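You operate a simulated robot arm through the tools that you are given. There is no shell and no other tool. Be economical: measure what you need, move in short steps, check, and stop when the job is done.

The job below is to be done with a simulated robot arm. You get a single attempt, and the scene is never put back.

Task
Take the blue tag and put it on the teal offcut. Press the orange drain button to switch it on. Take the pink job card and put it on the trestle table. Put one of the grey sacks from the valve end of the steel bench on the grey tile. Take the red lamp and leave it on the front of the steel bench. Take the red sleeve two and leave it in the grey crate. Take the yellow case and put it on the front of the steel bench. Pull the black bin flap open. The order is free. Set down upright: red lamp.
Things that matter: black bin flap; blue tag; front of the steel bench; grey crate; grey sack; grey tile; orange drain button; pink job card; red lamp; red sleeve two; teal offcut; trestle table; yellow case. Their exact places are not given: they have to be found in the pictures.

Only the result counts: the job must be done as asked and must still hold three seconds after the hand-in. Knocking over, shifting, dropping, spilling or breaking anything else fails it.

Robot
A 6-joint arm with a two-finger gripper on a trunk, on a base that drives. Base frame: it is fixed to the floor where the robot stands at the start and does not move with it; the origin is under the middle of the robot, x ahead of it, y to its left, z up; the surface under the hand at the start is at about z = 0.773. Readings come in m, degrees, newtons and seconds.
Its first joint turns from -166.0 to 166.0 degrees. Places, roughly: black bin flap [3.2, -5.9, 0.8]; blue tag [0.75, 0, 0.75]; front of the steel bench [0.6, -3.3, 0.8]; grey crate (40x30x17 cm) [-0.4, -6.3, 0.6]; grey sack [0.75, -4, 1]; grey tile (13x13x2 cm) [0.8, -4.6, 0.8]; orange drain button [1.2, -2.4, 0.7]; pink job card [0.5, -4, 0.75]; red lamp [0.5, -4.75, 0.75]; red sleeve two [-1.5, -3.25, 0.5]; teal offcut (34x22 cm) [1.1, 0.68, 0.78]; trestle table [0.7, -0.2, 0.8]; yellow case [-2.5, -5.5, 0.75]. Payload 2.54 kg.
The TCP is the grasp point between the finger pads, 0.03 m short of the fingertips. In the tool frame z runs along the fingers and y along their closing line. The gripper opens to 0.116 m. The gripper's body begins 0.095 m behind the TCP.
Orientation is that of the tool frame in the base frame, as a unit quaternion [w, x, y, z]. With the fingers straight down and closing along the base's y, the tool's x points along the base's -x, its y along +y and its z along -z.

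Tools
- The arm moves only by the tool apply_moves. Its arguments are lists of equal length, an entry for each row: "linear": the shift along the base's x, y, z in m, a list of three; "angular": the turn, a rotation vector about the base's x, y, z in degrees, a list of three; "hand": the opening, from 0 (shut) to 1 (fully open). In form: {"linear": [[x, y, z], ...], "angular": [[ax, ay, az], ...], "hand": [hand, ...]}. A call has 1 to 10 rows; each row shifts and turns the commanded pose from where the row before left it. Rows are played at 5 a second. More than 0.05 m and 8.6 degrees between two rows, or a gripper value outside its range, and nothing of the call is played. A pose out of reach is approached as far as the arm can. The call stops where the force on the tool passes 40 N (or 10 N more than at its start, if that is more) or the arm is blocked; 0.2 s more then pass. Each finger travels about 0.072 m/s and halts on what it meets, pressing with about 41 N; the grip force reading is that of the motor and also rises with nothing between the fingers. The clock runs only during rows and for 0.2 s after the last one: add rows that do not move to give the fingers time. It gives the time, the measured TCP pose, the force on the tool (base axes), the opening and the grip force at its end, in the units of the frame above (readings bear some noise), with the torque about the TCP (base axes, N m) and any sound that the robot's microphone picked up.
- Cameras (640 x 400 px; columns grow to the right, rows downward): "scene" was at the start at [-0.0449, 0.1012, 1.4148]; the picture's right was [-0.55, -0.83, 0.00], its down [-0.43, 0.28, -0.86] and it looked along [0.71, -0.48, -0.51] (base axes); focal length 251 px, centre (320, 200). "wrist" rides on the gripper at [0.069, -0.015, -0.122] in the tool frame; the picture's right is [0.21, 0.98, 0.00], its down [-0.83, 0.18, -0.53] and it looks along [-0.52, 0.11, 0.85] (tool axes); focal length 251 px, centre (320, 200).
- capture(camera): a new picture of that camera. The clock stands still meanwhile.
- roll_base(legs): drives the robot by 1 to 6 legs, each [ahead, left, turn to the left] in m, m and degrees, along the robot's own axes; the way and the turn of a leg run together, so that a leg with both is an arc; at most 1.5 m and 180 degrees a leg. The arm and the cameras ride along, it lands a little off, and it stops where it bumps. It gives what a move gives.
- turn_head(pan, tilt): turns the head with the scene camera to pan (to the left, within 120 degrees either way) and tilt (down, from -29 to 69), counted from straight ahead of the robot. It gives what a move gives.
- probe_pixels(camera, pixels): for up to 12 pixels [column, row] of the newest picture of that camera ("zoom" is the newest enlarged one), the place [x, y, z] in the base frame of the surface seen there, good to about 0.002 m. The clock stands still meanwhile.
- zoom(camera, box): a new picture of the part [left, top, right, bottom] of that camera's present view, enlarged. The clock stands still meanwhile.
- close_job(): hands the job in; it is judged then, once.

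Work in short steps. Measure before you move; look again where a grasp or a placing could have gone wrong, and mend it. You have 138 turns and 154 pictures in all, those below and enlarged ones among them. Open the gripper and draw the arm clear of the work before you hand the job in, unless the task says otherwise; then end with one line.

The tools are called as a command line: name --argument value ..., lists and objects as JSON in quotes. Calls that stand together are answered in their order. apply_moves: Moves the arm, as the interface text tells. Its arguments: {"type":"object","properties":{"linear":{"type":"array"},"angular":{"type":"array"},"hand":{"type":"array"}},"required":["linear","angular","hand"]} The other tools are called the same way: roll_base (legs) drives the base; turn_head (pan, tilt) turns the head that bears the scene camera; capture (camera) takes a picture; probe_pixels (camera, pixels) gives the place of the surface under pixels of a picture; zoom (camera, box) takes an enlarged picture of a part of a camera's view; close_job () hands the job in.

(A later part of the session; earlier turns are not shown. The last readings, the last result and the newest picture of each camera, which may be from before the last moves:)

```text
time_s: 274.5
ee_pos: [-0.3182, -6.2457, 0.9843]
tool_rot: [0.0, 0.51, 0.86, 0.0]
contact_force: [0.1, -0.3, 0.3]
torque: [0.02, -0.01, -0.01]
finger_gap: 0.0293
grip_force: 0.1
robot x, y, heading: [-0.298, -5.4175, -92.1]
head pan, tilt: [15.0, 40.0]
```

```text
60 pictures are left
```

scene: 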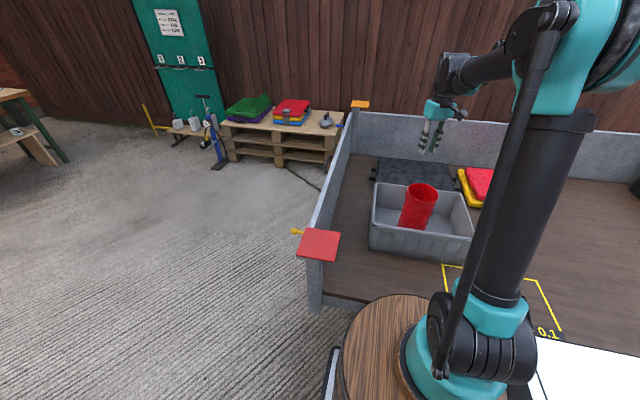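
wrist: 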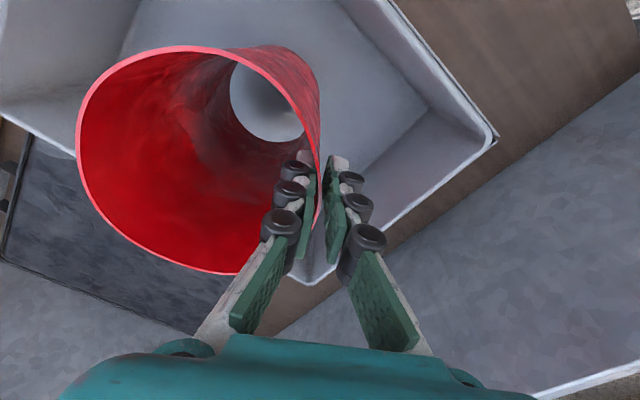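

The red sleeve stands in the grey crate. Retracting the arm, backing up and looking right toward the yellow case near (-2.5,-5.5).

apply_moves --linear '[[0, 0.045, 0.01], [0, 0.045, 0.01], [0, 0.045, 0.01], [0, 0.045, 0.01], [0, 0.045, 0], [0, 0.045, 0], [0, 0.045, 0], [0, 0.03, 0]]' --angular '[[0, 0, -7.5], [0, 0, -7.5], [0, 0, -7.5], [0, 0, -7.5], [0, 0, 0], [0, 0, 0], [0, 0, 0], [0, 0, 0]]' --hand '[0.3, 0.5, 0.6, 0.6, 0.6, 0.6, 0.6, 0.6]'

roll_base --legs '[[-0.22, 0, 0]]'

turn_head --pan -75 --tilt 30

capture --camera "scene"

probe_pixels --camera "scene" --pixels '[[320, 250], [320, 200], [320, 150], [260, 200], [380, 200], [420, 180], [240, 160], [300, 130], [350, 140], [200, 160]]'

```text
time_s: 276.3
ee_pos: [-0.3166, -5.9009, 1.0241]
tool_rot: [0.001, 0.716, 0.699, 0.0]
contact_force: [0.4, -0.5, 0.0]
torque: [0.03, -0.02, 0.04]
finger_gap: 0.0696
grip_force: 0.1
robot x, y, heading: [-0.2985, -5.4169, -91.9]
head pan, tilt: [15.0, 40.0]
```

```text
time_s: 278.0
ee_pos: [-0.3064, -5.6754, 1.0222]
tool_rot: [-0.001, 0.714, 0.7, 0.0]
contact_force: [-0.3, 0.4, -0.4]
torque: [0.03, -0.03, 0.02]
finger_gap: 0.0696
grip_force: 0.1
robot x, y, heading: [-0.2935, -5.1914, -91.9]
head pan, tilt: [15.0, 40.0]
```

```text
time_s: 279.6
ee_pos: [-0.3062, -5.6769, 1.0226]
tool_rot: [0.0, 0.715, 0.699, 0.0]
contact_force: [1.3, -0.5, 0.2]
torque: [-0.01, 0.04, 0.0]
finger_gap: 0.0698
grip_force: 0.0
robot x, y, heading: [-0.2917, -5.1886, -91.8]
head pan, tilt: [-75.0, 30.0]
```

```text
59 pictures are left
```

scene: 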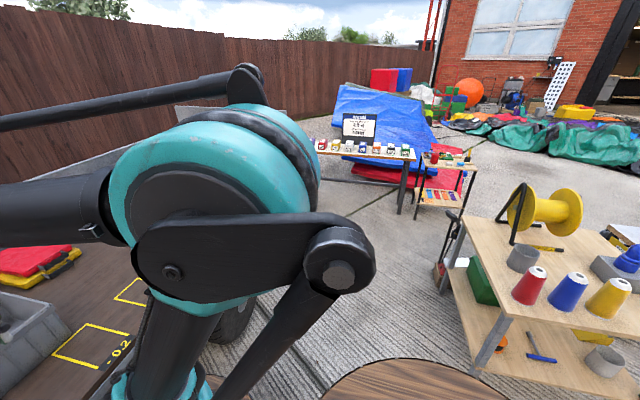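

```text
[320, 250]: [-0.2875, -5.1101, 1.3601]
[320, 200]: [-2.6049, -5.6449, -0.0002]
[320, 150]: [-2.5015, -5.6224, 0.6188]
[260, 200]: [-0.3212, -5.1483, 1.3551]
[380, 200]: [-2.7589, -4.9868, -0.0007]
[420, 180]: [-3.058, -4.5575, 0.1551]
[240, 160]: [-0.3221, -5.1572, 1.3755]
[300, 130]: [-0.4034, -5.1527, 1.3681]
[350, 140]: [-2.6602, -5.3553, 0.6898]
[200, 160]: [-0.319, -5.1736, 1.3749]
```

The table with coloured boxes is at about (-2.6,-5.3). Zooming to find the yellow case.

zoom --camera "scene" --box '[300, 100, 440, 200]'

probe_pixels --camera "zoom" --pixels '[[230, 205], [230, 225], [280, 210], [100, 200], [440, 240], [490, 250], [350, 210], [110, 225], [520, 330]]'

```text
4.00 times, centred on (370, 150) of scene
```

zoom: 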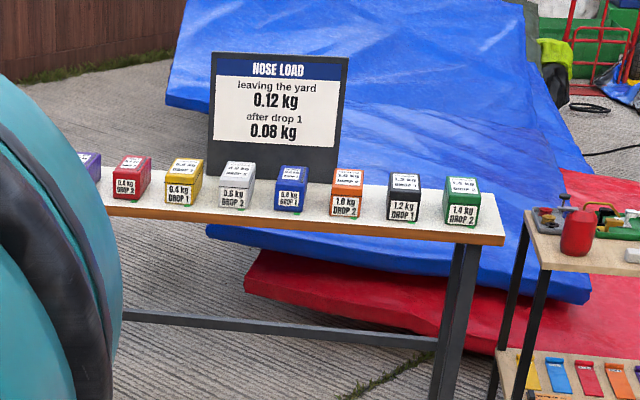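

```text
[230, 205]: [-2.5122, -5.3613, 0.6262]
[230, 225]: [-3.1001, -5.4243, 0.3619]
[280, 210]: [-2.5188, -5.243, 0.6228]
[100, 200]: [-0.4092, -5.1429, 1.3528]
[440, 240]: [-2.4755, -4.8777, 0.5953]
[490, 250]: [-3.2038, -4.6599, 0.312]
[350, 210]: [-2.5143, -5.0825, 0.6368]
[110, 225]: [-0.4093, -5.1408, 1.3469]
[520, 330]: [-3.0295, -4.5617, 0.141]
```

The yellow case ("0.4 kg, DROP 1") is near (-2.55,-5.48), top ≈0.67. Turning to face -x and driving along y≈-5.2.

roll_base --legs '[[0, 0, -88.2], [1.4, 0, 0]]'

turn_head --pan 10 --tilt 40

capture --camera "scene"

capture --camera "wrist"

```text
time_s: 290.3
ee_pos: [-2.1563, -5.2231, 1.0243]
tool_rot: [0.0, 1.0, 0.018, 0.0]
contact_force: [0.0, -0.1, 1.1]
torque: [0.02, 0.02, 0.02]
finger_gap: 0.0695
grip_force: 0.0
robot x, y, heading: [-1.6729, -5.2083, -178.5]
head pan, tilt: [-75.0, 30.0]
```

```text
time_s: 291.9
ee_pos: [-2.1563, -5.222, 1.0238]
tool_rot: [0.0, 1.0, 0.018, 0.0]
contact_force: [0.5, 0.1, 0.1]
torque: [0.01, 0.04, 0.02]
finger_gap: 0.0696
grip_force: 0.0
robot x, y, heading: [-1.6773, -5.2098, -178.5]
head pan, tilt: [10.0, 40.0]
```

```text
57 pictures are left
```

scene: 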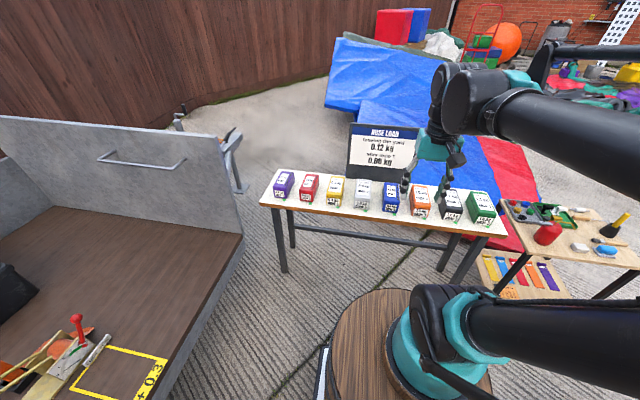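

```text
56 pictures are left
```

wrist: 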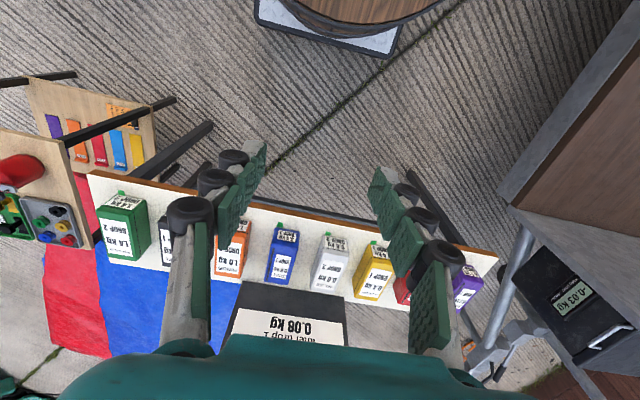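

The yellow case is at scene (334,190). Zooming to measure it and its neighbours.

zoom --camera "scene" --box '[270, 155, 400, 225]'

probe_pixels --camera "zoom" --pixels '[[315, 130], [290, 120], [350, 120], [290, 185], [350, 185], [320, 230], [245, 120], [410, 130], [315, 105], [225, 180], [400, 190], [310, 245]]'

```text
4.92 times, centred on (335, 190) of scene
```

zoom: 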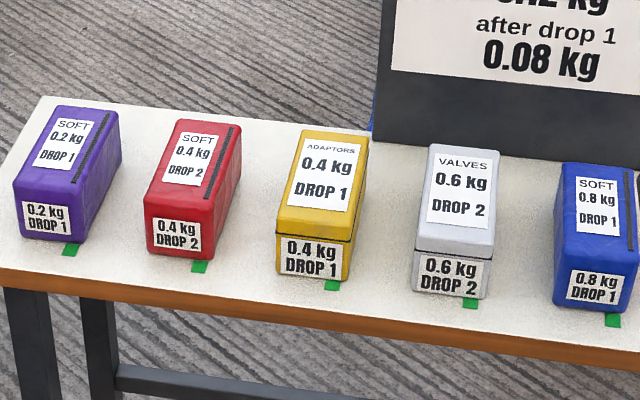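

```text
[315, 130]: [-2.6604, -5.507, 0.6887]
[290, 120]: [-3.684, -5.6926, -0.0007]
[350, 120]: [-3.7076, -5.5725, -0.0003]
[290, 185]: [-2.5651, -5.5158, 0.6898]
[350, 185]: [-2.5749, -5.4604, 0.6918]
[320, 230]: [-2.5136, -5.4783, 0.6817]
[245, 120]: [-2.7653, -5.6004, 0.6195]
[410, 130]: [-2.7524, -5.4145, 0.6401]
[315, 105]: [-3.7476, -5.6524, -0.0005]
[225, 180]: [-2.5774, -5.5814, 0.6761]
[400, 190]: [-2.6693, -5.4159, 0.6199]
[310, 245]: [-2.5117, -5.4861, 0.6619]
```

Probing the yellow case's top corners for its exact centre and rotation.

probe_pixels --camera "zoom" --pixels '[[305, 135], [365, 140], [281, 207], [356, 210], [281, 222], [353, 235], [362, 165], [294, 165], [240, 150], [425, 170], [420, 200], [236, 165]]'

```text
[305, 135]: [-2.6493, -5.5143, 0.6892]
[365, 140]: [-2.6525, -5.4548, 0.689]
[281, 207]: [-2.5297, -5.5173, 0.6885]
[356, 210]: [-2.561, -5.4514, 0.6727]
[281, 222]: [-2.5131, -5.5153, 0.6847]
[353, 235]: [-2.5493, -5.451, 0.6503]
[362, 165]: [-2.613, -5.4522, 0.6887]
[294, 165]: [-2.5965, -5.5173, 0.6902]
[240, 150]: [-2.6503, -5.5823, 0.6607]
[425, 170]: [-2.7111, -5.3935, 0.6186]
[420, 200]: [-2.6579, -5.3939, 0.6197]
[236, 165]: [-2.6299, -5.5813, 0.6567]
```

The case is x -2.655 to -2.511, y -5.517 to -5.451, top 0.69, aligned with the axes. Moving closer and squaring up.

roll_base --legs '[[0.2, 0.1, -1.5]]'

capture --camera "wrist"

```text
time_s: 293.6
ee_pos: [-2.3586, -5.3098, 1.023]
tool_rot: [0.0, 1.0, 0.004, 0.0]
contact_force: [0.3, 0.7, -0.2]
torque: [-0.02, 0.02, -0.02]
finger_gap: 0.0694
grip_force: 0.1
robot x, y, heading: [-1.872, -5.3097, 179.6]
head pan, tilt: [10.0, 40.0]
```

```text
54 pictures are left
```

wrist: 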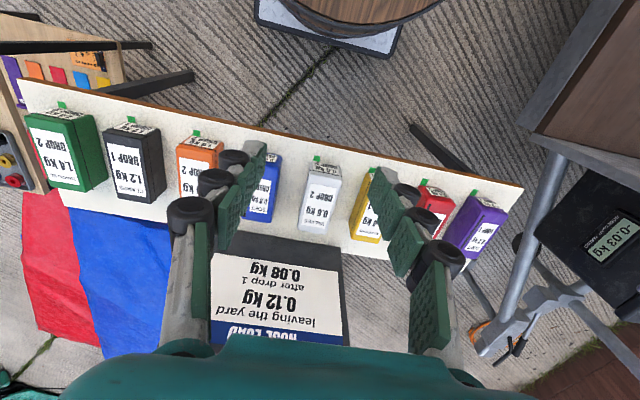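

Moving over the case centre (-2.585,-5.484) with a 0.095 opening and descending partway.

apply_moves --linear '[[-0.038, -0.029, 0], [-0.038, -0.029, 0], [-0.038, -0.029, 0], [-0.038, -0.029, 0], [-0.038, -0.029, 0], [-0.036, -0.029, 0], [0, 0, -0.048], [0, 0, -0.048], [0, 0, -0.048], [0, 0, 0]]' --angular '[[0, 0, 0], [0, 0, 0], [0, 0, 0], [0, 0, 0], [0, 0, 0], [0, 0, 0], [0, 0, 0], [0, 0, 0], [0, 0, 0], [0, 0, 0]]' --hand '[0.7, 0.8, 0.82, 0.82, 0.82, 0.82, 0.82, 0.82, 0.82, 0.82]'

capture --camera "wrist"

```text
time_s: 295.8
ee_pos: [-2.5865, -5.4811, 0.8781]
tool_rot: [-0.001, 1.0, 0.004, 0.001]
contact_force: [-0.5, 0.6, -0.6]
torque: [0.01, -0.02, -0.01]
finger_gap: 0.0948
grip_force: 0.1
robot x, y, heading: [-1.8724, -5.3092, 179.6]
head pan, tilt: [10.0, 40.0]
```

```text
53 pictures are left
```

wrist: 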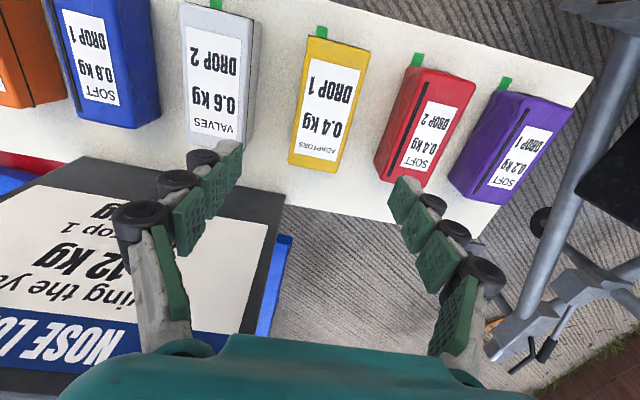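

The sign board appears close under the left linkage; probing its height and position before descending.

probe_pixels --camera "wrist" --pixels '[[278, 225], [270, 300], [60, 170], [100, 290], [240, 370], [330, 40], [345, 165], [295, 160]]'

```text
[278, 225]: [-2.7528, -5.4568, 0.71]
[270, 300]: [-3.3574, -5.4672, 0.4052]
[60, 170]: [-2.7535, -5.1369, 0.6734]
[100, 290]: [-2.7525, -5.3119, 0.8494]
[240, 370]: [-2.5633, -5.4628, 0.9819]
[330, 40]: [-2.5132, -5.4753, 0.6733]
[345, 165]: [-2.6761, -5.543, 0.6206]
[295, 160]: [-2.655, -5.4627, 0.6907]
```

The sign is a vertical plane at x=-2.75, 0.16 m away. Descending to TCP z≈0.66 and closing.

apply_moves --linear '[[0.001, -0.003, -0.045], [0, 0, -0.045], [0, 0, -0.045], [0, 0, -0.045], [0, 0, -0.036], [0, 0, 0], [0, 0, 0], [0, 0, 0], [0, 0, 0]]' --angular '[[0, 0, 0], [0, 0, 0], [0, 0, 0], [0, 0, 0], [0, 0, 0], [0, 0, 0], [0, 0, 0], [0, 0, 0], [0, 0, 0]]' --hand '[0.82, 0.82, 0.82, 0.82, 0.82, 0.82, 0.4, 0.4, 0.4]'

capture --camera "wrist"

```text
time_s: 297.8
ee_pos: [-2.5825, -5.4832, 0.6589]
tool_rot: [0.0, 1.0, 0.004, 0.0]
contact_force: [2.1, 0.6, 0.7]
torque: [-0.14, 0.03, 0.04]
finger_gap: 0.0694
grip_force: 41.9
robot x, y, heading: [-1.8765, -5.3108, 179.5]
head pan, tilt: [10.0, 40.0]
```

```text
52 pictures are left
```

wrist: 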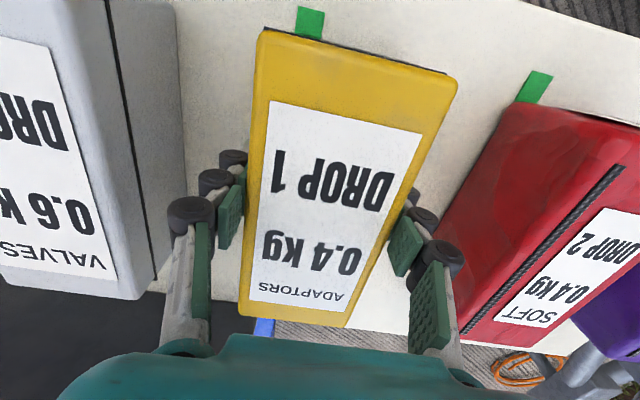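

Gripped (gap 0.069). Lifting straight up and drawing back toward the robot.

apply_moves --linear '[[0, 0, 0.04], [0, 0, 0.048], [0, 0, 0.048], [0, 0, 0.048], [0, 0, 0.048], [0, 0, 0.048], [0.035, 0.02, 0.02], [0.04, 0.025, 0], [0.04, 0.025, 0], [0.04, 0.025, 0]]' --angular '[[0, 0, 0], [0, 0, 0], [0, 0, 0], [0, 0, 0], [0, 0, 0], [0, 0, 0], [0, 0, 0], [0, 0, 0], [0, 0, 0], [0, 0, 0]]' --hand '[0.4, 0.4, 0.4, 0.4, 0.4, 0.4, 0.4, 0.4, 0.4, 0.4]'

apply_moves --linear '[[0.045, 0.015, 0.01], [0.045, 0.015, 0.01], [0, 0, 0]]' --angular '[[0, 0, 0], [0, 0, 0], [0, 0, 0]]' --hand '[0.4, 0.4, 0.4]'

capture --camera "wrist"

```text
time_s: 300.0
ee_pos: [-2.4284, -5.3927, 0.9627]
tool_rot: [0.0, 1.0, 0.004, 0.0]
contact_force: [0.1, 0.5, -4.0]
torque: [0.03, -0.05, -0.02]
finger_gap: 0.0693
grip_force: 41.3
robot x, y, heading: [-1.8777, -5.3127, 179.7]
head pan, tilt: [10.0, 40.0]
```

```text
time_s: 300.8
ee_pos: [-2.3372, -5.3625, 0.9829]
tool_rot: [0.0, 1.0, 0.005, 0.0]
contact_force: [0.3, -0.3, -4.7]
torque: [-0.01, 0.0, 0.02]
finger_gap: 0.0692
grip_force: 40.8
robot x, y, heading: [-1.8741, -5.3089, 179.8]
head pan, tilt: [10.0, 40.0]
```

```text
51 pictures are left
```

wrist: 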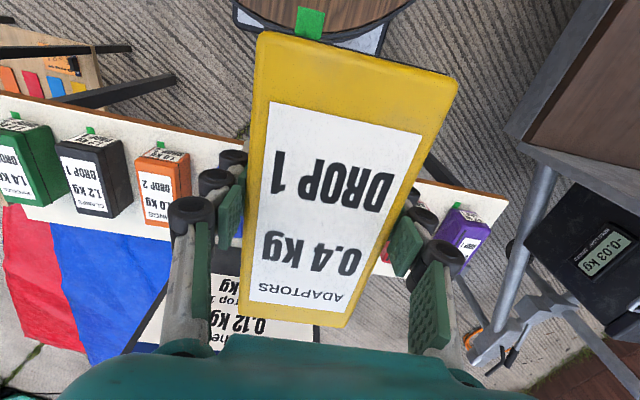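

The yellow case is held securely. Driving back along the corridor, turning to face +x and strafing up to the bench's free front strip.

roll_base --legs '[[-1.5, -0.12, 0], [0, 0, -180], [0, 1.5, 0]]'

```text
refused: leg 1 is longer than a leg can be; nothing moved
```

Leg 1 was slightly over 1.5 m; shortening it.

roll_base --legs '[[-1.45, -0.12, 0], [0, 0, -180], [0, 1.5, 0]]'

turn_head --pan 20 --tilt 40

capture --camera "scene"

```text
time_s: 322.2
ee_pos: [0.1024, -3.6905, 0.9825]
tool_rot: [0.001, 0.034, 0.999, -0.001]
contact_force: [0.5, -0.2, -3.9]
torque: [-0.03, 0.04, -0.02]
finger_gap: 0.0694
grip_force: 40.9
robot x, y, heading: [-0.3653, -3.7092, -4.8]
head pan, tilt: [10.0, 40.0]
```

```text
time_s: 323.0
ee_pos: [0.1003, -3.6913, 0.9834]
tool_rot: [0.0, 0.036, 0.999, -0.001]
contact_force: [-0.7, -1.4, -3.8]
torque: [0.02, 0.03, -0.01]
finger_gap: 0.0693
grip_force: 41.6
robot x, y, heading: [-0.3675, -3.7053, -4.8]
head pan, tilt: [20.0, 40.0]
```

```text
50 pictures are left
```

scene: 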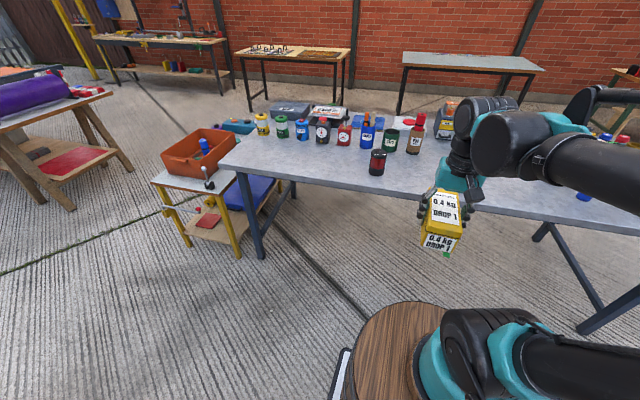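

The free strip left of the lamp (377,162) is where the case goes, at about (0.57,-3.27). Strafing and squaring up.

roll_base --legs '[[0, 0, 4.8], [0.2, 0.43, 0]]'

capture --camera "wrist"

```text
time_s: 326.2
ee_pos: [0.295, -3.2268, 0.9833]
tool_rot: [0.0, -0.007, 1.0, 0.0]
contact_force: [0.4, 0.7, -4.2]
torque: [-0.02, 0.01, 0.0]
finger_gap: 0.0693
grip_force: 41.4
robot x, y, heading: [-0.1646, -3.2859, 0.3]
head pan, tilt: [20.0, 40.0]
```

```text
49 pictures are left
```

wrist: 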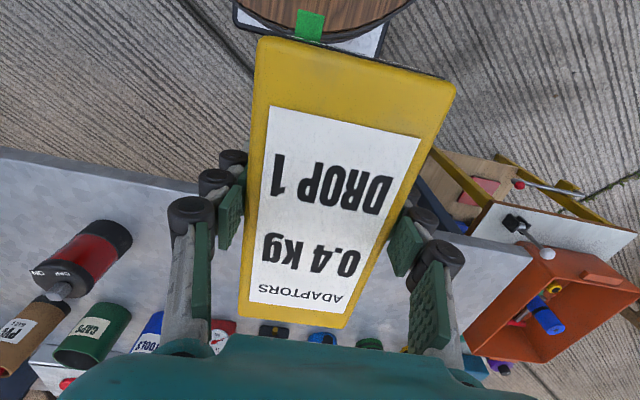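

Carrying the case to (0.57,-3.27) and lowering to TCP z≈0.823.

apply_moves --linear '[[0.046, -0.007, 0], [0.046, -0.007, 0], [0.046, -0.007, 0], [0.046, -0.007, 0], [0.046, -0.007, 0], [0.045, -0.008, 0], [0, 0, -0.048], [0, 0, -0.048], [0, 0, -0.044], [0, 0, 0]]' --angular '[[0, 0, 0], [0, 0, 0], [0, 0, 0], [0, 0, 0], [0, 0, 0], [0, 0, 0], [0, 0, 0], [0, 0, 0], [0, 0, 0], [0, 0, 0]]' --hand '[0.4, 0.4, 0.4, 0.4, 0.4, 0.4, 0.4, 0.4, 0.4, 0.4]'

apply_moves --linear '[[0, 0, -0.015], [0, 0, -0.006], [0, 0, -0.002], [0, 0, 0]]' --angular '[[0, 0, 0], [0, 0, 0], [0, 0, 0], [0, 0, 0]]' --hand '[0.4, 0.4, 0.4, 0.4]'

capture --camera "wrist"

```text
time_s: 328.4
ee_pos: [0.5694, -3.2658, 0.8439]
tool_rot: [0.0, -0.007, 1.0, 0.0]
contact_force: [0.7, -0.3, -3.3]
torque: [0.01, 0.02, -0.02]
finger_gap: 0.0694
grip_force: 40.9
robot x, y, heading: [-0.162, -3.2837, 0.1]
head pan, tilt: [20.0, 40.0]
```

```text
time_s: 329.4
ee_pos: [0.5694, -3.2694, 0.8204]
tool_rot: [0.0, -0.007, 1.0, 0.001]
contact_force: [0.3, -0.3, -4.3]
torque: [0.03, 0.03, 0.04]
finger_gap: 0.0693
grip_force: 40.8
robot x, y, heading: [-0.1661, -3.2833, 0.2]
head pan, tilt: [20.0, 40.0]
```

```text
48 pictures are left
```

wrist: 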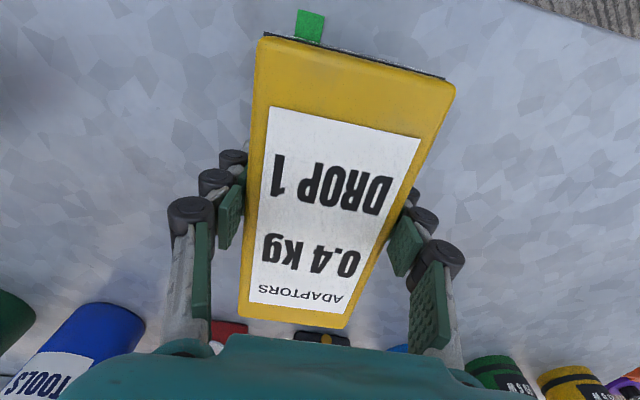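

The case is just above the bench. Lowering 1.5 mm more, releasing and lifting away.

apply_moves --linear '[[0, 0, -0.0015], [0, 0, 0], [0, 0, 0], [0, 0, 0], [0, 0, 0.03], [0, 0, 0.045], [0, 0, 0.045], [0, 0, 0.045], [-0.03, 0, 0.03], [-0.04, 0, 0]]' --angular '[[0, 0, 0], [0, 0, 0], [0, 0, 0], [0, 0, 0], [0, 0, 0], [0, 0, 0], [0, 0, 0], [0, 0, 0], [0, 0, 0], [0, 0, 0]]' --hand '[0.4, 0.65, 0.82, 0.82, 0.82, 0.82, 0.82, 0.82, 0.82, 0.82]'

capture --camera "wrist"

```text
time_s: 331.6
ee_pos: [0.5015, -3.2712, 1.013]
tool_rot: [0.0, -0.007, 1.0, 0.0]
contact_force: [0.7, 0.0, 0.2]
torque: [0.01, 0.02, -0.02]
finger_gap: 0.0952
grip_force: 0.0
robot x, y, heading: [-0.1635, -3.2839, 0.1]
head pan, tilt: [20.0, 40.0]
```

```text
47 pictures are left
```

wrist: 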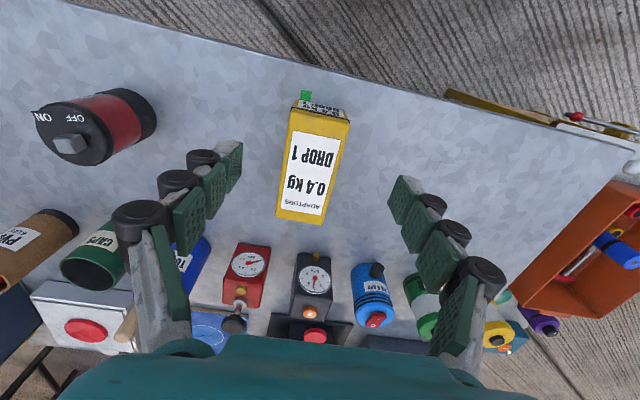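

The case stands on the bench front beside the upright lamp. Now the bin flap near (3.2,-5.9): retracting and driving around the bench's -y end.

apply_moves --linear '[[-0.048, 0, 0], [-0.048, 0, 0], [-0.048, 0, 0], [-0.048, 0, 0], [0, 0, 0]]' --angular '[[0, 0, 0], [0, 0, 0], [0, 0, 0], [0, 0, 0], [0, 0, 0]]' --hand '[0.8, 0.6, 0.4, 0.3, 0.3]'

roll_base --legs '[[-0.2, 0, 0], [0, -1.5, 0], [0, -0.55, 0]]'

turn_head --pan -10 --tilt 25

capture --camera "scene"

```text
time_s: 332.9
ee_pos: [0.3067, -3.2702, 1.0139]
tool_rot: [0.001, -0.007, 1.0, 0.0]
contact_force: [0.2, -0.7, 0.0]
torque: [0.03, -0.01, 0.0]
finger_gap: 0.0348
grip_force: 0.1
robot x, y, heading: [-0.1681, -3.287, 0.0]
head pan, tilt: [20.0, 40.0]
```

```text
time_s: 344.1
ee_pos: [0.1621, -5.2745, 1.0133]
tool_rot: [0.001, -0.021, 1.0, 0.0]
contact_force: [-0.1, -0.5, -0.5]
torque: [-0.01, 0.0, -0.01]
finger_gap: 0.0348
grip_force: 0.1
robot x, y, heading: [-0.3111, -5.3044, 2.1]
head pan, tilt: [20.0, 40.0]
```

```text
time_s: 345.1
ee_pos: [0.1615, -5.2748, 1.0131]
tool_rot: [0.0, -0.021, 1.0, 0.0]
contact_force: [0.3, 0.0, -0.1]
torque: [0.0, -0.03, -0.01]
finger_gap: 0.0347
grip_force: 0.0
robot x, y, heading: [-0.3079, -5.3024, 1.7]
head pan, tilt: [-10.0, 25.0]
```

```text
46 pictures are left
```

scene: 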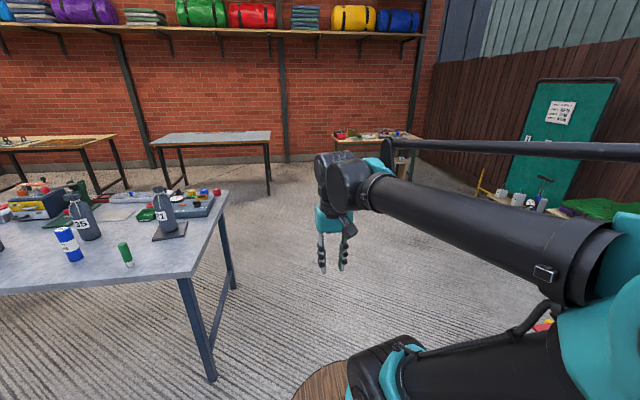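

The floor ahead is clear toward the table at (375,135). Driving ahead with a slight right offset to stay clear of the bench corner.

roll_base --legs '[[0, -0.15, -1.7], [1.5, 0, 0], [0.6, 0, 0]]'

turn_head --pan 5 --tilt 35

capture --camera "scene"

```text
time_s: 356.3
ee_pos: [2.2324, -5.4715, 1.0125]
tool_rot: [0.0, 0.004, 1.0, -0.001]
contact_force: [0.1, -0.1, 0.0]
torque: [0.01, 0.04, 0.0]
finger_gap: 0.035
grip_force: 0.1
robot x, y, heading: [1.7632, -5.4802, -1.2]
head pan, tilt: [-10.0, 25.0]
```

```text
time_s: 357.1
ee_pos: [2.2335, -5.4718, 1.0134]
tool_rot: [0.001, 0.005, 1.0, 0.0]
contact_force: [-0.3, 0.1, -1.2]
torque: [0.01, -0.02, 0.02]
finger_gap: 0.0349
grip_force: 0.1
robot x, y, heading: [1.7626, -5.4752, -1.2]
head pan, tilt: [5.0, 35.0]
```

```text
45 pictures are left
```

scene: 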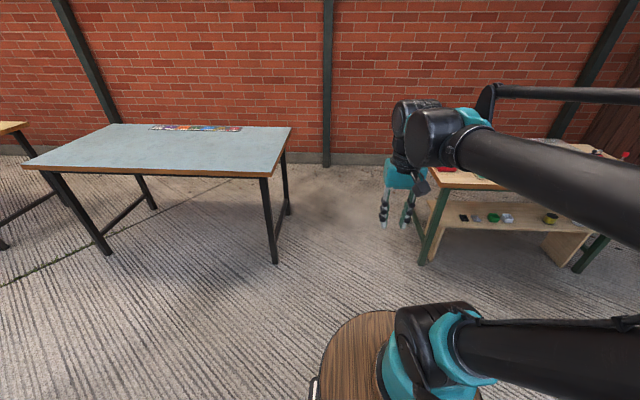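

The target table is to the right, partly hidden by the arm. Panning right and looking lower.

turn_head --pan -30 --tilt 30

roll_base --legs '[[0, -0.4, 0]]'

turn_head --pan 10 --tilt 35

capture --camera "scene"

capture --camera "wrist"

```text
time_s: 358.1
ee_pos: [2.2351, -5.4704, 1.0133]
tool_rot: [0.0, 0.004, 1.0, 0.0]
contact_force: [-0.5, 0.6, -0.1]
torque: [-0.03, -0.06, 0.0]
finger_gap: 0.0348
grip_force: 0.1
robot x, y, heading: [1.7616, -5.475, -1.1]
head pan, tilt: [-30.0, 30.0]
```

```text
time_s: 360.6
ee_pos: [2.2238, -5.8778, 1.0139]
tool_rot: [0.0, 0.009, 1.0, 0.0]
contact_force: [-0.3, -0.2, 0.1]
torque: [-0.01, 0.0, 0.01]
finger_gap: 0.0349
grip_force: 0.1
robot x, y, heading: [1.7515, -5.883, -1.4]
head pan, tilt: [-30.0, 30.0]
```

```text
time_s: 361.6
ee_pos: [2.2242, -5.8778, 1.0115]
tool_rot: [0.0, 0.009, 1.0, 0.0]
contact_force: [-0.2, -1.6, 0.8]
torque: [-0.01, -0.01, 0.02]
finger_gap: 0.0349
grip_force: 0.1
robot x, y, heading: [1.7462, -5.8767, -1.6]
head pan, tilt: [10.0, 35.0]
```

```text
44 pictures are left
```

scene: 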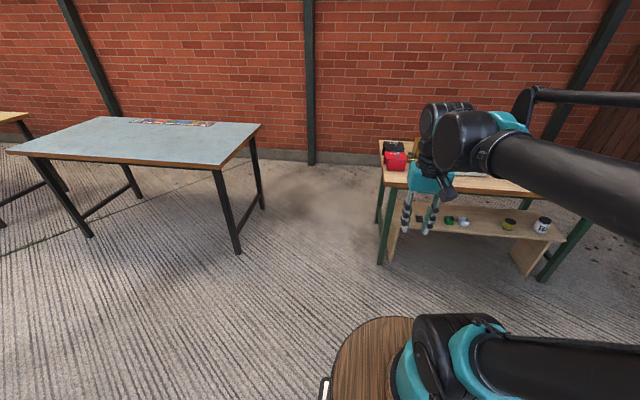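

```text
43 pictures are left
```

wrist: 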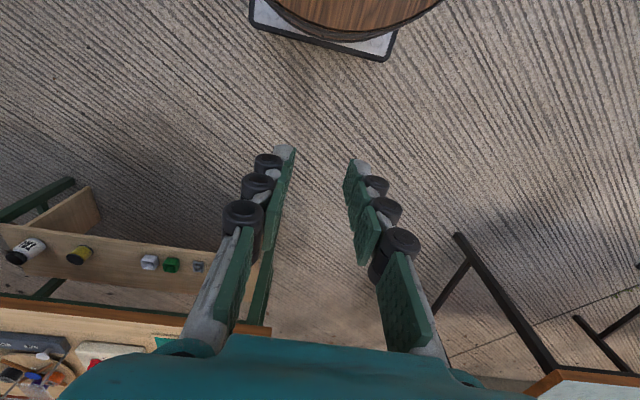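

The table's left end holds black and red boxes at (395,150). Strafing right a bit more to see past the arm.

roll_base --legs '[[0.15, -0.45, 1.5]]'

turn_head --pan 15 --tilt 30

capture --camera "scene"

```text
time_s: 364.5
ee_pos: [2.3648, -6.3177, 1.0131]
tool_rot: [0.0, -0.005, 1.0, -0.001]
contact_force: [-0.1, -0.3, -0.6]
torque: [0.03, -0.01, -0.02]
finger_gap: 0.0345
grip_force: 0.1
robot x, y, heading: [1.8922, -6.333, 0.1]
head pan, tilt: [10.0, 35.0]
```

```text
time_s: 365.1
ee_pos: [2.3646, -6.3196, 1.0133]
tool_rot: [0.0, -0.006, 1.0, 0.0]
contact_force: [0.0, 0.4, -0.6]
torque: [-0.01, 0.01, -0.02]
finger_gap: 0.0346
grip_force: 0.0
robot x, y, heading: [1.8912, -6.3306, 0.0]
head pan, tilt: [15.0, 30.0]
```

```text
42 pictures are left
```

scene: 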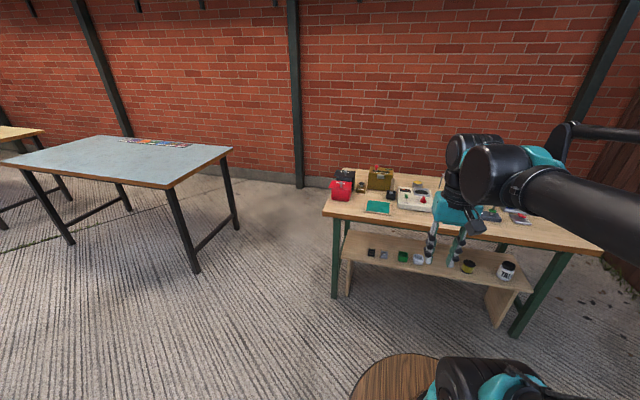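

zoom --camera "scene" --box '[310, 150, 450, 240]'

probe_pixels --camera "scene" --pixels '[[345, 175], [341, 190], [380, 178], [376, 208], [330, 212], [420, 200], [360, 187]]'

```text
4.44 times, centred on (380, 195) of scene
```

zoom: 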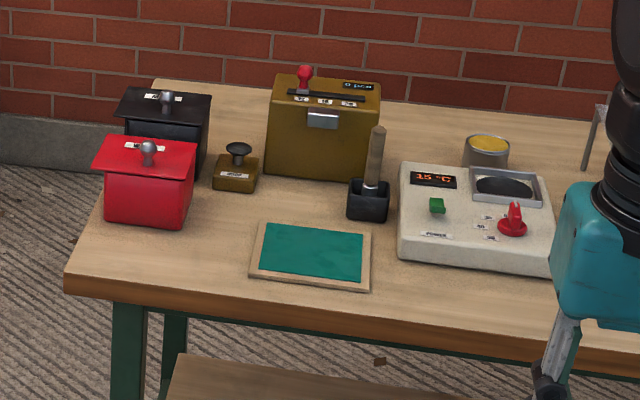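

```text
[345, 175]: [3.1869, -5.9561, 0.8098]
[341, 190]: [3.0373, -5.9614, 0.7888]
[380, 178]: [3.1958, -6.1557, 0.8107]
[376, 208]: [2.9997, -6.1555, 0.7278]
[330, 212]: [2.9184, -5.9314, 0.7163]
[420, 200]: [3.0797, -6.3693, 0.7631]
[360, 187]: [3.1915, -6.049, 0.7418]
```

The black bin with a grey knob on its lid stands behind the red one, near (3.19,-5.96). Driving closer to inspect the flap with both cameras.

roll_base --legs '[[0.42, 0.3, 0]]'

turn_head --pan 5 --tilt 40

capture --camera "scene"

capture --camera "wrist"

```text
time_s: 368.2
ee_pos: [2.791, -6.0287, 1.0124]
tool_rot: [0.0, -0.004, 1.0, 0.0]
contact_force: [-0.6, 0.3, -0.7]
torque: [-0.05, 0.0, 0.0]
finger_gap: 0.0346
grip_force: 0.0
robot x, y, heading: [2.3224, -6.0401, -0.3]
head pan, tilt: [15.0, 30.0]
```

```text
time_s: 368.9
ee_pos: [2.79, -6.0282, 1.0125]
tool_rot: [0.0, -0.004, 1.0, 0.0]
contact_force: [0.2, 0.5, 0.6]
torque: [-0.01, -0.02, -0.02]
finger_gap: 0.0348
grip_force: 0.0
robot x, y, heading: [2.3234, -6.0395, -0.4]
head pan, tilt: [5.0, 40.0]
```

```text
40 pictures are left
```

scene: 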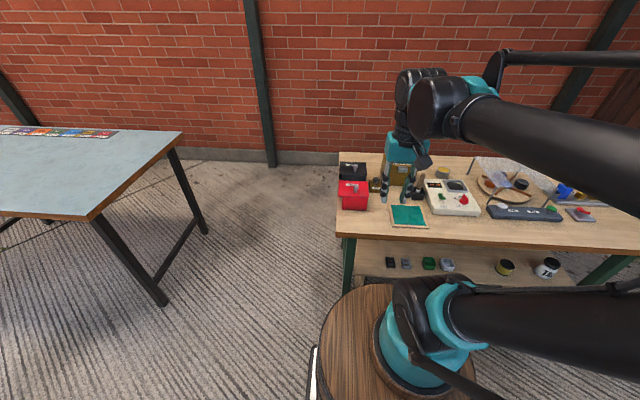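

```text
39 pictures are left
```

wrist: 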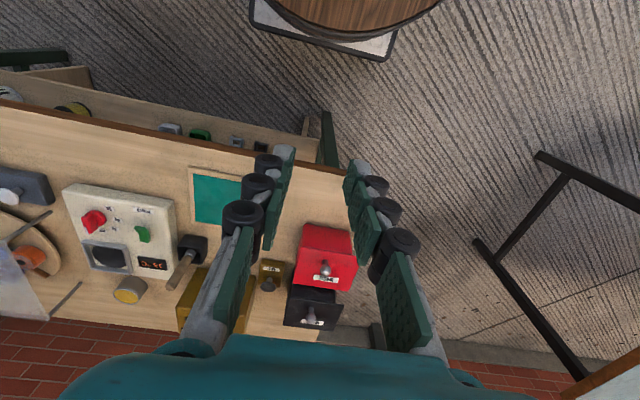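

zoom --camera "scene" --box '[325, 145, 405, 215]'

zoom --camera "wrist" --box '[260, 215, 370, 345]'

probe_pixels --camera "zoom" --pixels '[[300, 320], [290, 345], [240, 300], [390, 290], [250, 350], [360, 345], [300, 280], [340, 180], [345, 215], [230, 190], [430, 200], [300, 240]]'

```text
5.71 times, centred on (365, 180) of scene
```

zoom: 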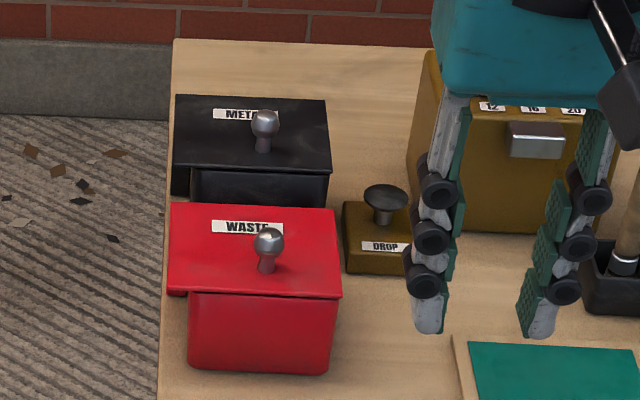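

```text
3.08 times, centred on (315, 280) of wrist
```

zoom: 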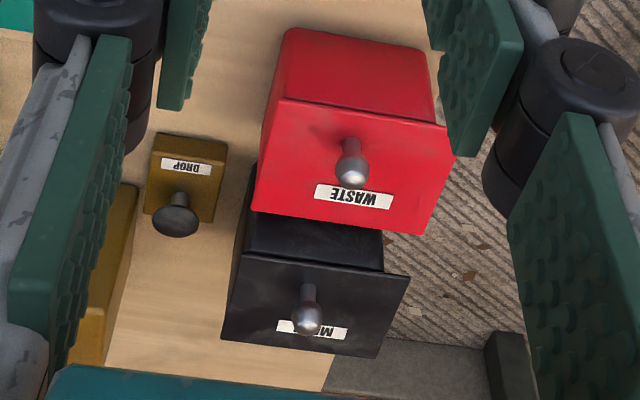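

```text
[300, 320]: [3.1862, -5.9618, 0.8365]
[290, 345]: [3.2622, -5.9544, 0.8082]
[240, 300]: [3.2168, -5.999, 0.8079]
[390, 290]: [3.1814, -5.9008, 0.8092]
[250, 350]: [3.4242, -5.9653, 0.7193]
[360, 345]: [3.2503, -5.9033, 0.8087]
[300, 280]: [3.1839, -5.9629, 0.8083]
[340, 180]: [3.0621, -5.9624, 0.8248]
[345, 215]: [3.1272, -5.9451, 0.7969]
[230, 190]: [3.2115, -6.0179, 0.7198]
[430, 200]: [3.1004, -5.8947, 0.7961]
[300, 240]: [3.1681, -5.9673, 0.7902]
```

The black "METAL" lid is flat at z 0.808, x≈3.165–3.27, with the knob nearer its front edge at (3.19,-5.962), ball top 0.838; the hinge is likely at the back. Moving above the knob with a 0.05 opening.

apply_moves --linear '[[0.048, 0.008, 0], [0.048, 0.008, 0], [0.048, 0.008, 0], [0.048, 0.008, 0], [0.048, 0.008, 0], [0.048, 0.008, 0], [0.048, 0.008, 0], [0.048, 0.008, 0], [0.015, 0.002, -0.04], [0, 0, -0.04]]' --angular '[[0, 0, 0], [0, 0, 0], [0, 0, 0], [0, 0, 0], [0, 0, 0], [0, 0, 0], [0, 0, 0], [0, 0, 0], [0, 0, 0], [0, 0, 0]]' --hand '[0.3, 0.35, 0.4, 0.43, 0.43, 0.43, 0.43, 0.43, 0.43, 0.43]'

capture --camera "wrist"

```text
time_s: 371.1
ee_pos: [3.1929, -5.9618, 0.9339]
tool_rot: [0.001, -0.004, 1.0, -0.001]
contact_force: [-0.4, -0.5, 0.6]
torque: [0.04, -0.01, 0.0]
finger_gap: 0.0499
grip_force: 0.0
robot x, y, heading: [2.3194, -6.0413, -0.4]
head pan, tilt: [5.0, 40.0]
```

```text
36 pictures are left
```

wrist: 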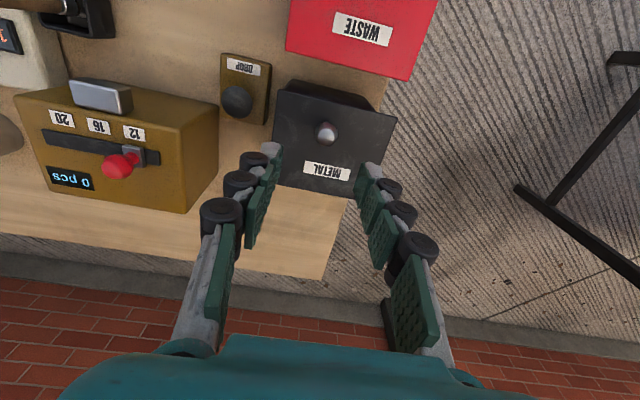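

Good top view of the lid. Probing its corners, knob, and looking for the hinge side.

zoom --camera "wrist" --box '[240, 60, 420, 210]'

probe_pixels --camera "wrist" --pixels '[[326, 132], [326, 142], [283, 95], [392, 122], [274, 178], [350, 185], [320, 86], [340, 90], [326, 128], [318, 135], [333, 137]]'

```text
2.67 times, centred on (330, 135) of wrist
```

zoom: 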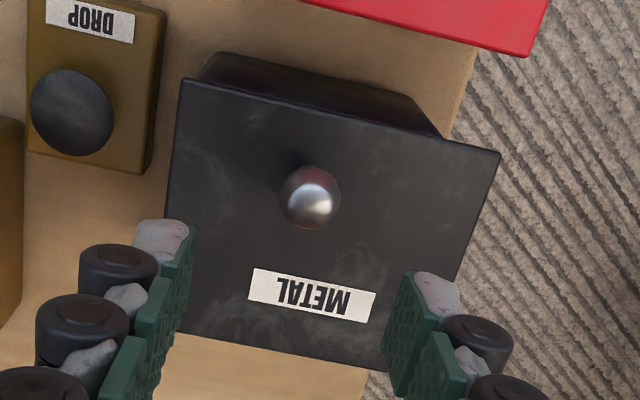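

```text
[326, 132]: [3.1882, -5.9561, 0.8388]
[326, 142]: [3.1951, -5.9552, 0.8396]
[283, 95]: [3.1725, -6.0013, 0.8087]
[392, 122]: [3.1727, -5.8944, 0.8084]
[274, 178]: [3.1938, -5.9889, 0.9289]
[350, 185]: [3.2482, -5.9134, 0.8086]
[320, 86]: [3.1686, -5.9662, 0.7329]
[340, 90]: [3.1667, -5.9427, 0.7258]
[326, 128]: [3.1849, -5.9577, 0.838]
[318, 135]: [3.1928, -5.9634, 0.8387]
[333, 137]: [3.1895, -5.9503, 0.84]
```

The lid spans x 3.17–3.27, y -6.003 to -5.893, knob ball centred (3.191,-5.956,0.829): hinge at the back edge. Since opening takes the hand to x≈3.30, I first move the base 0.12 m closer and compensate with the arm.

apply_moves --linear '[[-0.04, 0, 0.02], [-0.04, 0, 0.02], [-0.04, 0, 0]]' --angular '[[0, 0, 0], [0, 0, 0], [0, 0, 0]]' --hand '[0.43, 0.43, 0.43]'

roll_base --legs '[[0.12, 0, 0.4]]'

```text
time_s: 371.9
ee_pos: [3.0709, -5.9624, 0.9759]
tool_rot: [0.0, -0.004, 1.0, 0.0]
contact_force: [-0.2, 0.7, 0.5]
torque: [-0.01, 0.05, -0.01]
finger_gap: 0.0499
grip_force: 0.1
robot x, y, heading: [2.3158, -6.0409, -0.0]
head pan, tilt: [5.0, 40.0]
```

```text
time_s: 373.1
ee_pos: [3.197, -5.9581, 0.9745]
tool_rot: [0.001, -0.007, 1.0, 0.0]
contact_force: [0.0, 0.2, -0.2]
torque: [0.02, -0.01, 0.0]
finger_gap: 0.0498
grip_force: 0.0
robot x, y, heading: [2.4445, -6.0382, 0.0]
head pan, tilt: [5.0, 40.0]
```

Base now at x 2.44 without contact. Lowering onto the knob (TCP z≈0.845) and closing.

apply_moves --linear '[[-0.006, 0.002, -0.04], [0, 0, -0.04], [0, 0, -0.035], [0, 0, -0.0145], [0, 0, 0], [0, 0, 0], [0, 0, 0], [0, 0, 0]]' --angular '[[0, 0, 0], [0, 0, 0], [0, 0, 0], [0, 0, 0], [0, 0, 0], [0, 0, 0], [0, 0, 0], [0, 0, 0]]' --hand '[0.43, 0.43, 0.43, 0.43, 0.43, 0.1, 0.05, 0.05]'

capture --camera "wrist"

```text
time_s: 374.9
ee_pos: [3.1901, -5.9556, 0.8445]
tool_rot: [0.0, -0.007, 1.0, -0.001]
contact_force: [-1.3, -1.0, -6.4]
torque: [0.01, -0.03, -0.02]
finger_gap: 0.0202
grip_force: 45.0
robot x, y, heading: [2.4448, -6.0382, -0.1]
head pan, tilt: [5.0, 40.0]
```

```text
34 pictures are left
```

wrist: 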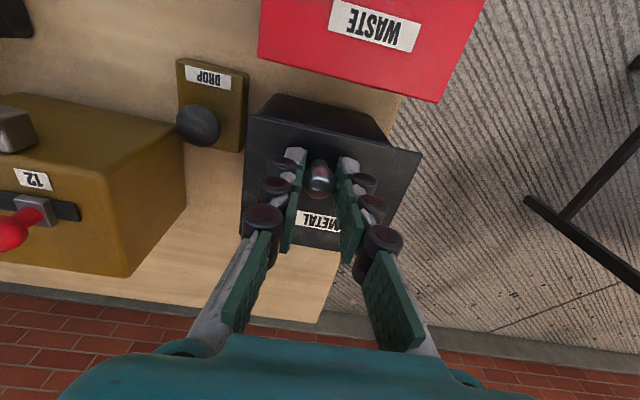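

The knob is gripped (gap 0.020). A first small step along the expected arc: +0.0086 x, +0.019 z, watching the force.

apply_moves --linear '[[0.002, 0, 0.0065], [0.003, 0, 0.0065], [0.0036, 0, 0.006], [0, 0, 0]]' --angular '[[0, 0, 0], [0, 0, 0], [0, 0, 0], [0, 0, 0]]' --hand '[0.05, 0.05, 0.05, 0.05]'

capture --camera "wrist"

```text
time_s: 375.3
ee_pos: [3.1897, -5.9559, 0.8461]
tool_rot: [-0.001, -0.006, 1.0, -0.001]
contact_force: [3.5, 2.5, -18.4]
torque: [0.05, -0.22, -0.06]
finger_gap: 0.02
grip_force: 45.1
robot x, y, heading: [2.4437, -6.0413, 0.0]
head pan, tilt: [5.0, 40.0]
stopped in row 1: the force on the tool passed its limit at 44 N (the readings are from after the stop); the commanded pose is now the measured one
```

```text
33 pictures are left
```

wrist: 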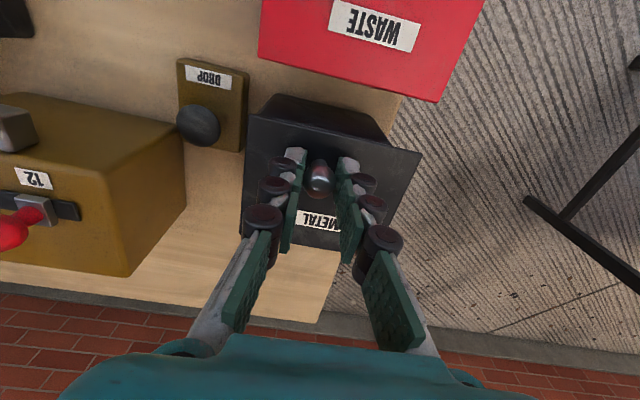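

A straight lift is blocked (44 N at 1.5 mm), so the lid isn't hinged upward; it likely slides. Returning 1.5 mm down and testing a gentle pull toward the robot (-x).

apply_moves --linear '[[0, 0, -0.0015], [-0.003, 0, 0], [-0.003, 0, 0], [-0.003, 0, 0], [0, 0, 0]]' --angular '[[0, 0, 0], [0, 0, 0], [0, 0, 0], [0, 0, 0], [0, 0, 0]]' --hand '[0.05, 0.05, 0.05, 0.05, 0.05]'

capture --camera "wrist"

```text
time_s: 376.0
ee_pos: [3.1868, -5.9533, 0.845]
tool_rot: [0.001, -0.009, 1.0, 0.003]
contact_force: [3.3, 3.1, -7.6]
torque: [0.04, -0.04, 0.09]
finger_gap: 0.0198
grip_force: 44.4
robot x, y, heading: [2.4456, -6.0401, -0.0]
head pan, tilt: [5.0, 40.0]
stopped in row 3: the force on the tool passed its limit at 44 N (the readings are from after the stop); the commanded pose is now the measured one
```

```text
32 pictures are left
```

wrist: 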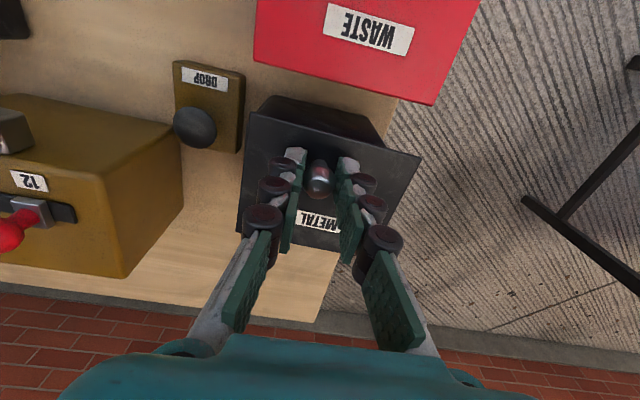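

It resists -x, drifting slightly to +y. Returning and testing +y, the side where the lid overhangs.

apply_moves --linear '[[0.003, 0, 0], [0, 0.003, 0], [0, 0.003, 0], [0, 0.003, 0], [0, 0.003, 0], [0, 0, 0]]' --angular '[[0, 0, 0], [0, 0, 0], [0, 0, 0], [0, 0, 0], [0, 0, 0], [0, 0, 0]]' --hand '[0.05, 0.05, 0.05, 0.05, 0.05, 0.05]'

capture --camera "wrist"

```text
time_s: 376.7
ee_pos: [3.1883, -5.9537, 0.8455]
tool_rot: [-0.001, -0.006, 1.0, -0.002]
contact_force: [-1.5, -3.1, 2.9]
torque: [-0.04, -0.05, -0.14]
finger_gap: 0.0202
grip_force: 44.9
robot x, y, heading: [2.4427, -6.0397, 0.2]
head pan, tilt: [5.0, 40.0]
stopped in row 3: the force on the tool passed its limit at 44 N (the readings are from after the stop); the commanded pose is now the measured one
```

```text
31 pictures are left
```

wrist: 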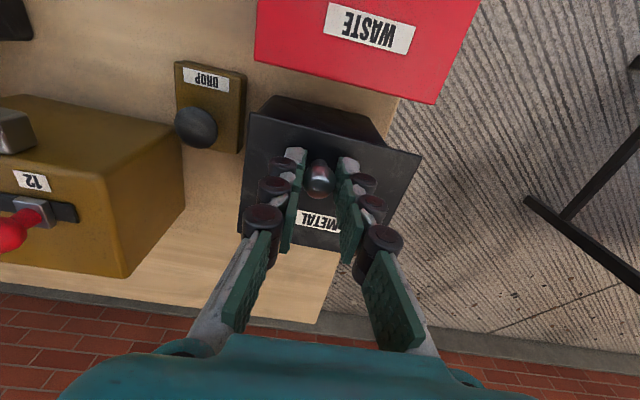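

Blocked to +y too. Before forcing anything, I'll look closely at the lid's edges for hinge or rail details.

zoom --camera "wrist" --box '[230, 85, 430, 255]'

zoom --camera "scene" --box '[310, 140, 410, 230]'

```text
2.35 times, centred on (330, 170) of wrist
```

zoom: 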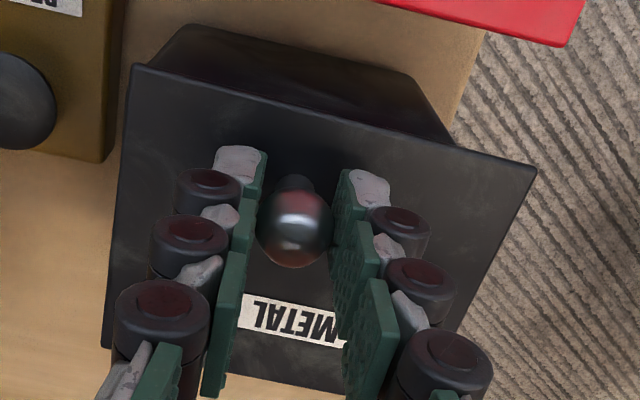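

```text
4.44 times, centred on (360, 185) of scene
```

zoom: 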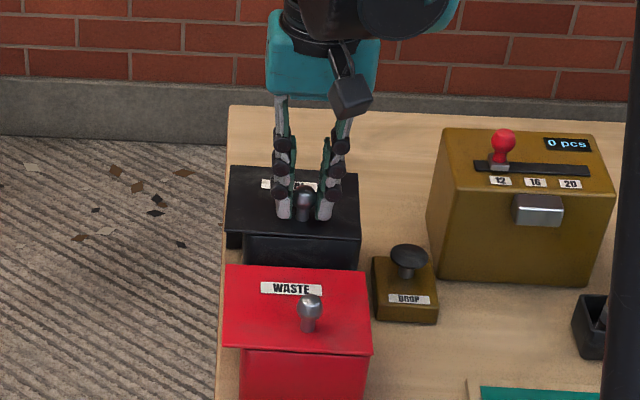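

A small skirt shows under the lid's +y side, but the knob sits toward the front. I'll probe stiffness with a slow 3 mm vertical lift (1 mm rows) and read the reaction.

apply_moves --linear '[[0, 0, 0.001], [0, 0, 0.001], [0, 0, 0.001], [0, 0, 0], [0, 0, 0]]' --angular '[[0, 0, 0], [0, 0, 0], [0, 0, 0], [0, 0, 0], [0, 0, 0]]' --hand '[0.05, 0.05, 0.05, 0.05, 0.05]'

```text
time_s: 377.3
ee_pos: [3.1876, -5.9542, 0.845]
tool_rot: [0.0, -0.006, 1.0, -0.003]
contact_force: [3.4, 1.5, -16.1]
torque: [0.04, -0.16, -0.13]
finger_gap: 0.0201
grip_force: 45.0
robot x, y, heading: [2.4418, -6.04, 0.1]
head pan, tilt: [5.0, 40.0]
stopped in row 2: the force on the tool passed its limit at 43 N (the readings are from after the stop); the commanded pose is now the measured one
```

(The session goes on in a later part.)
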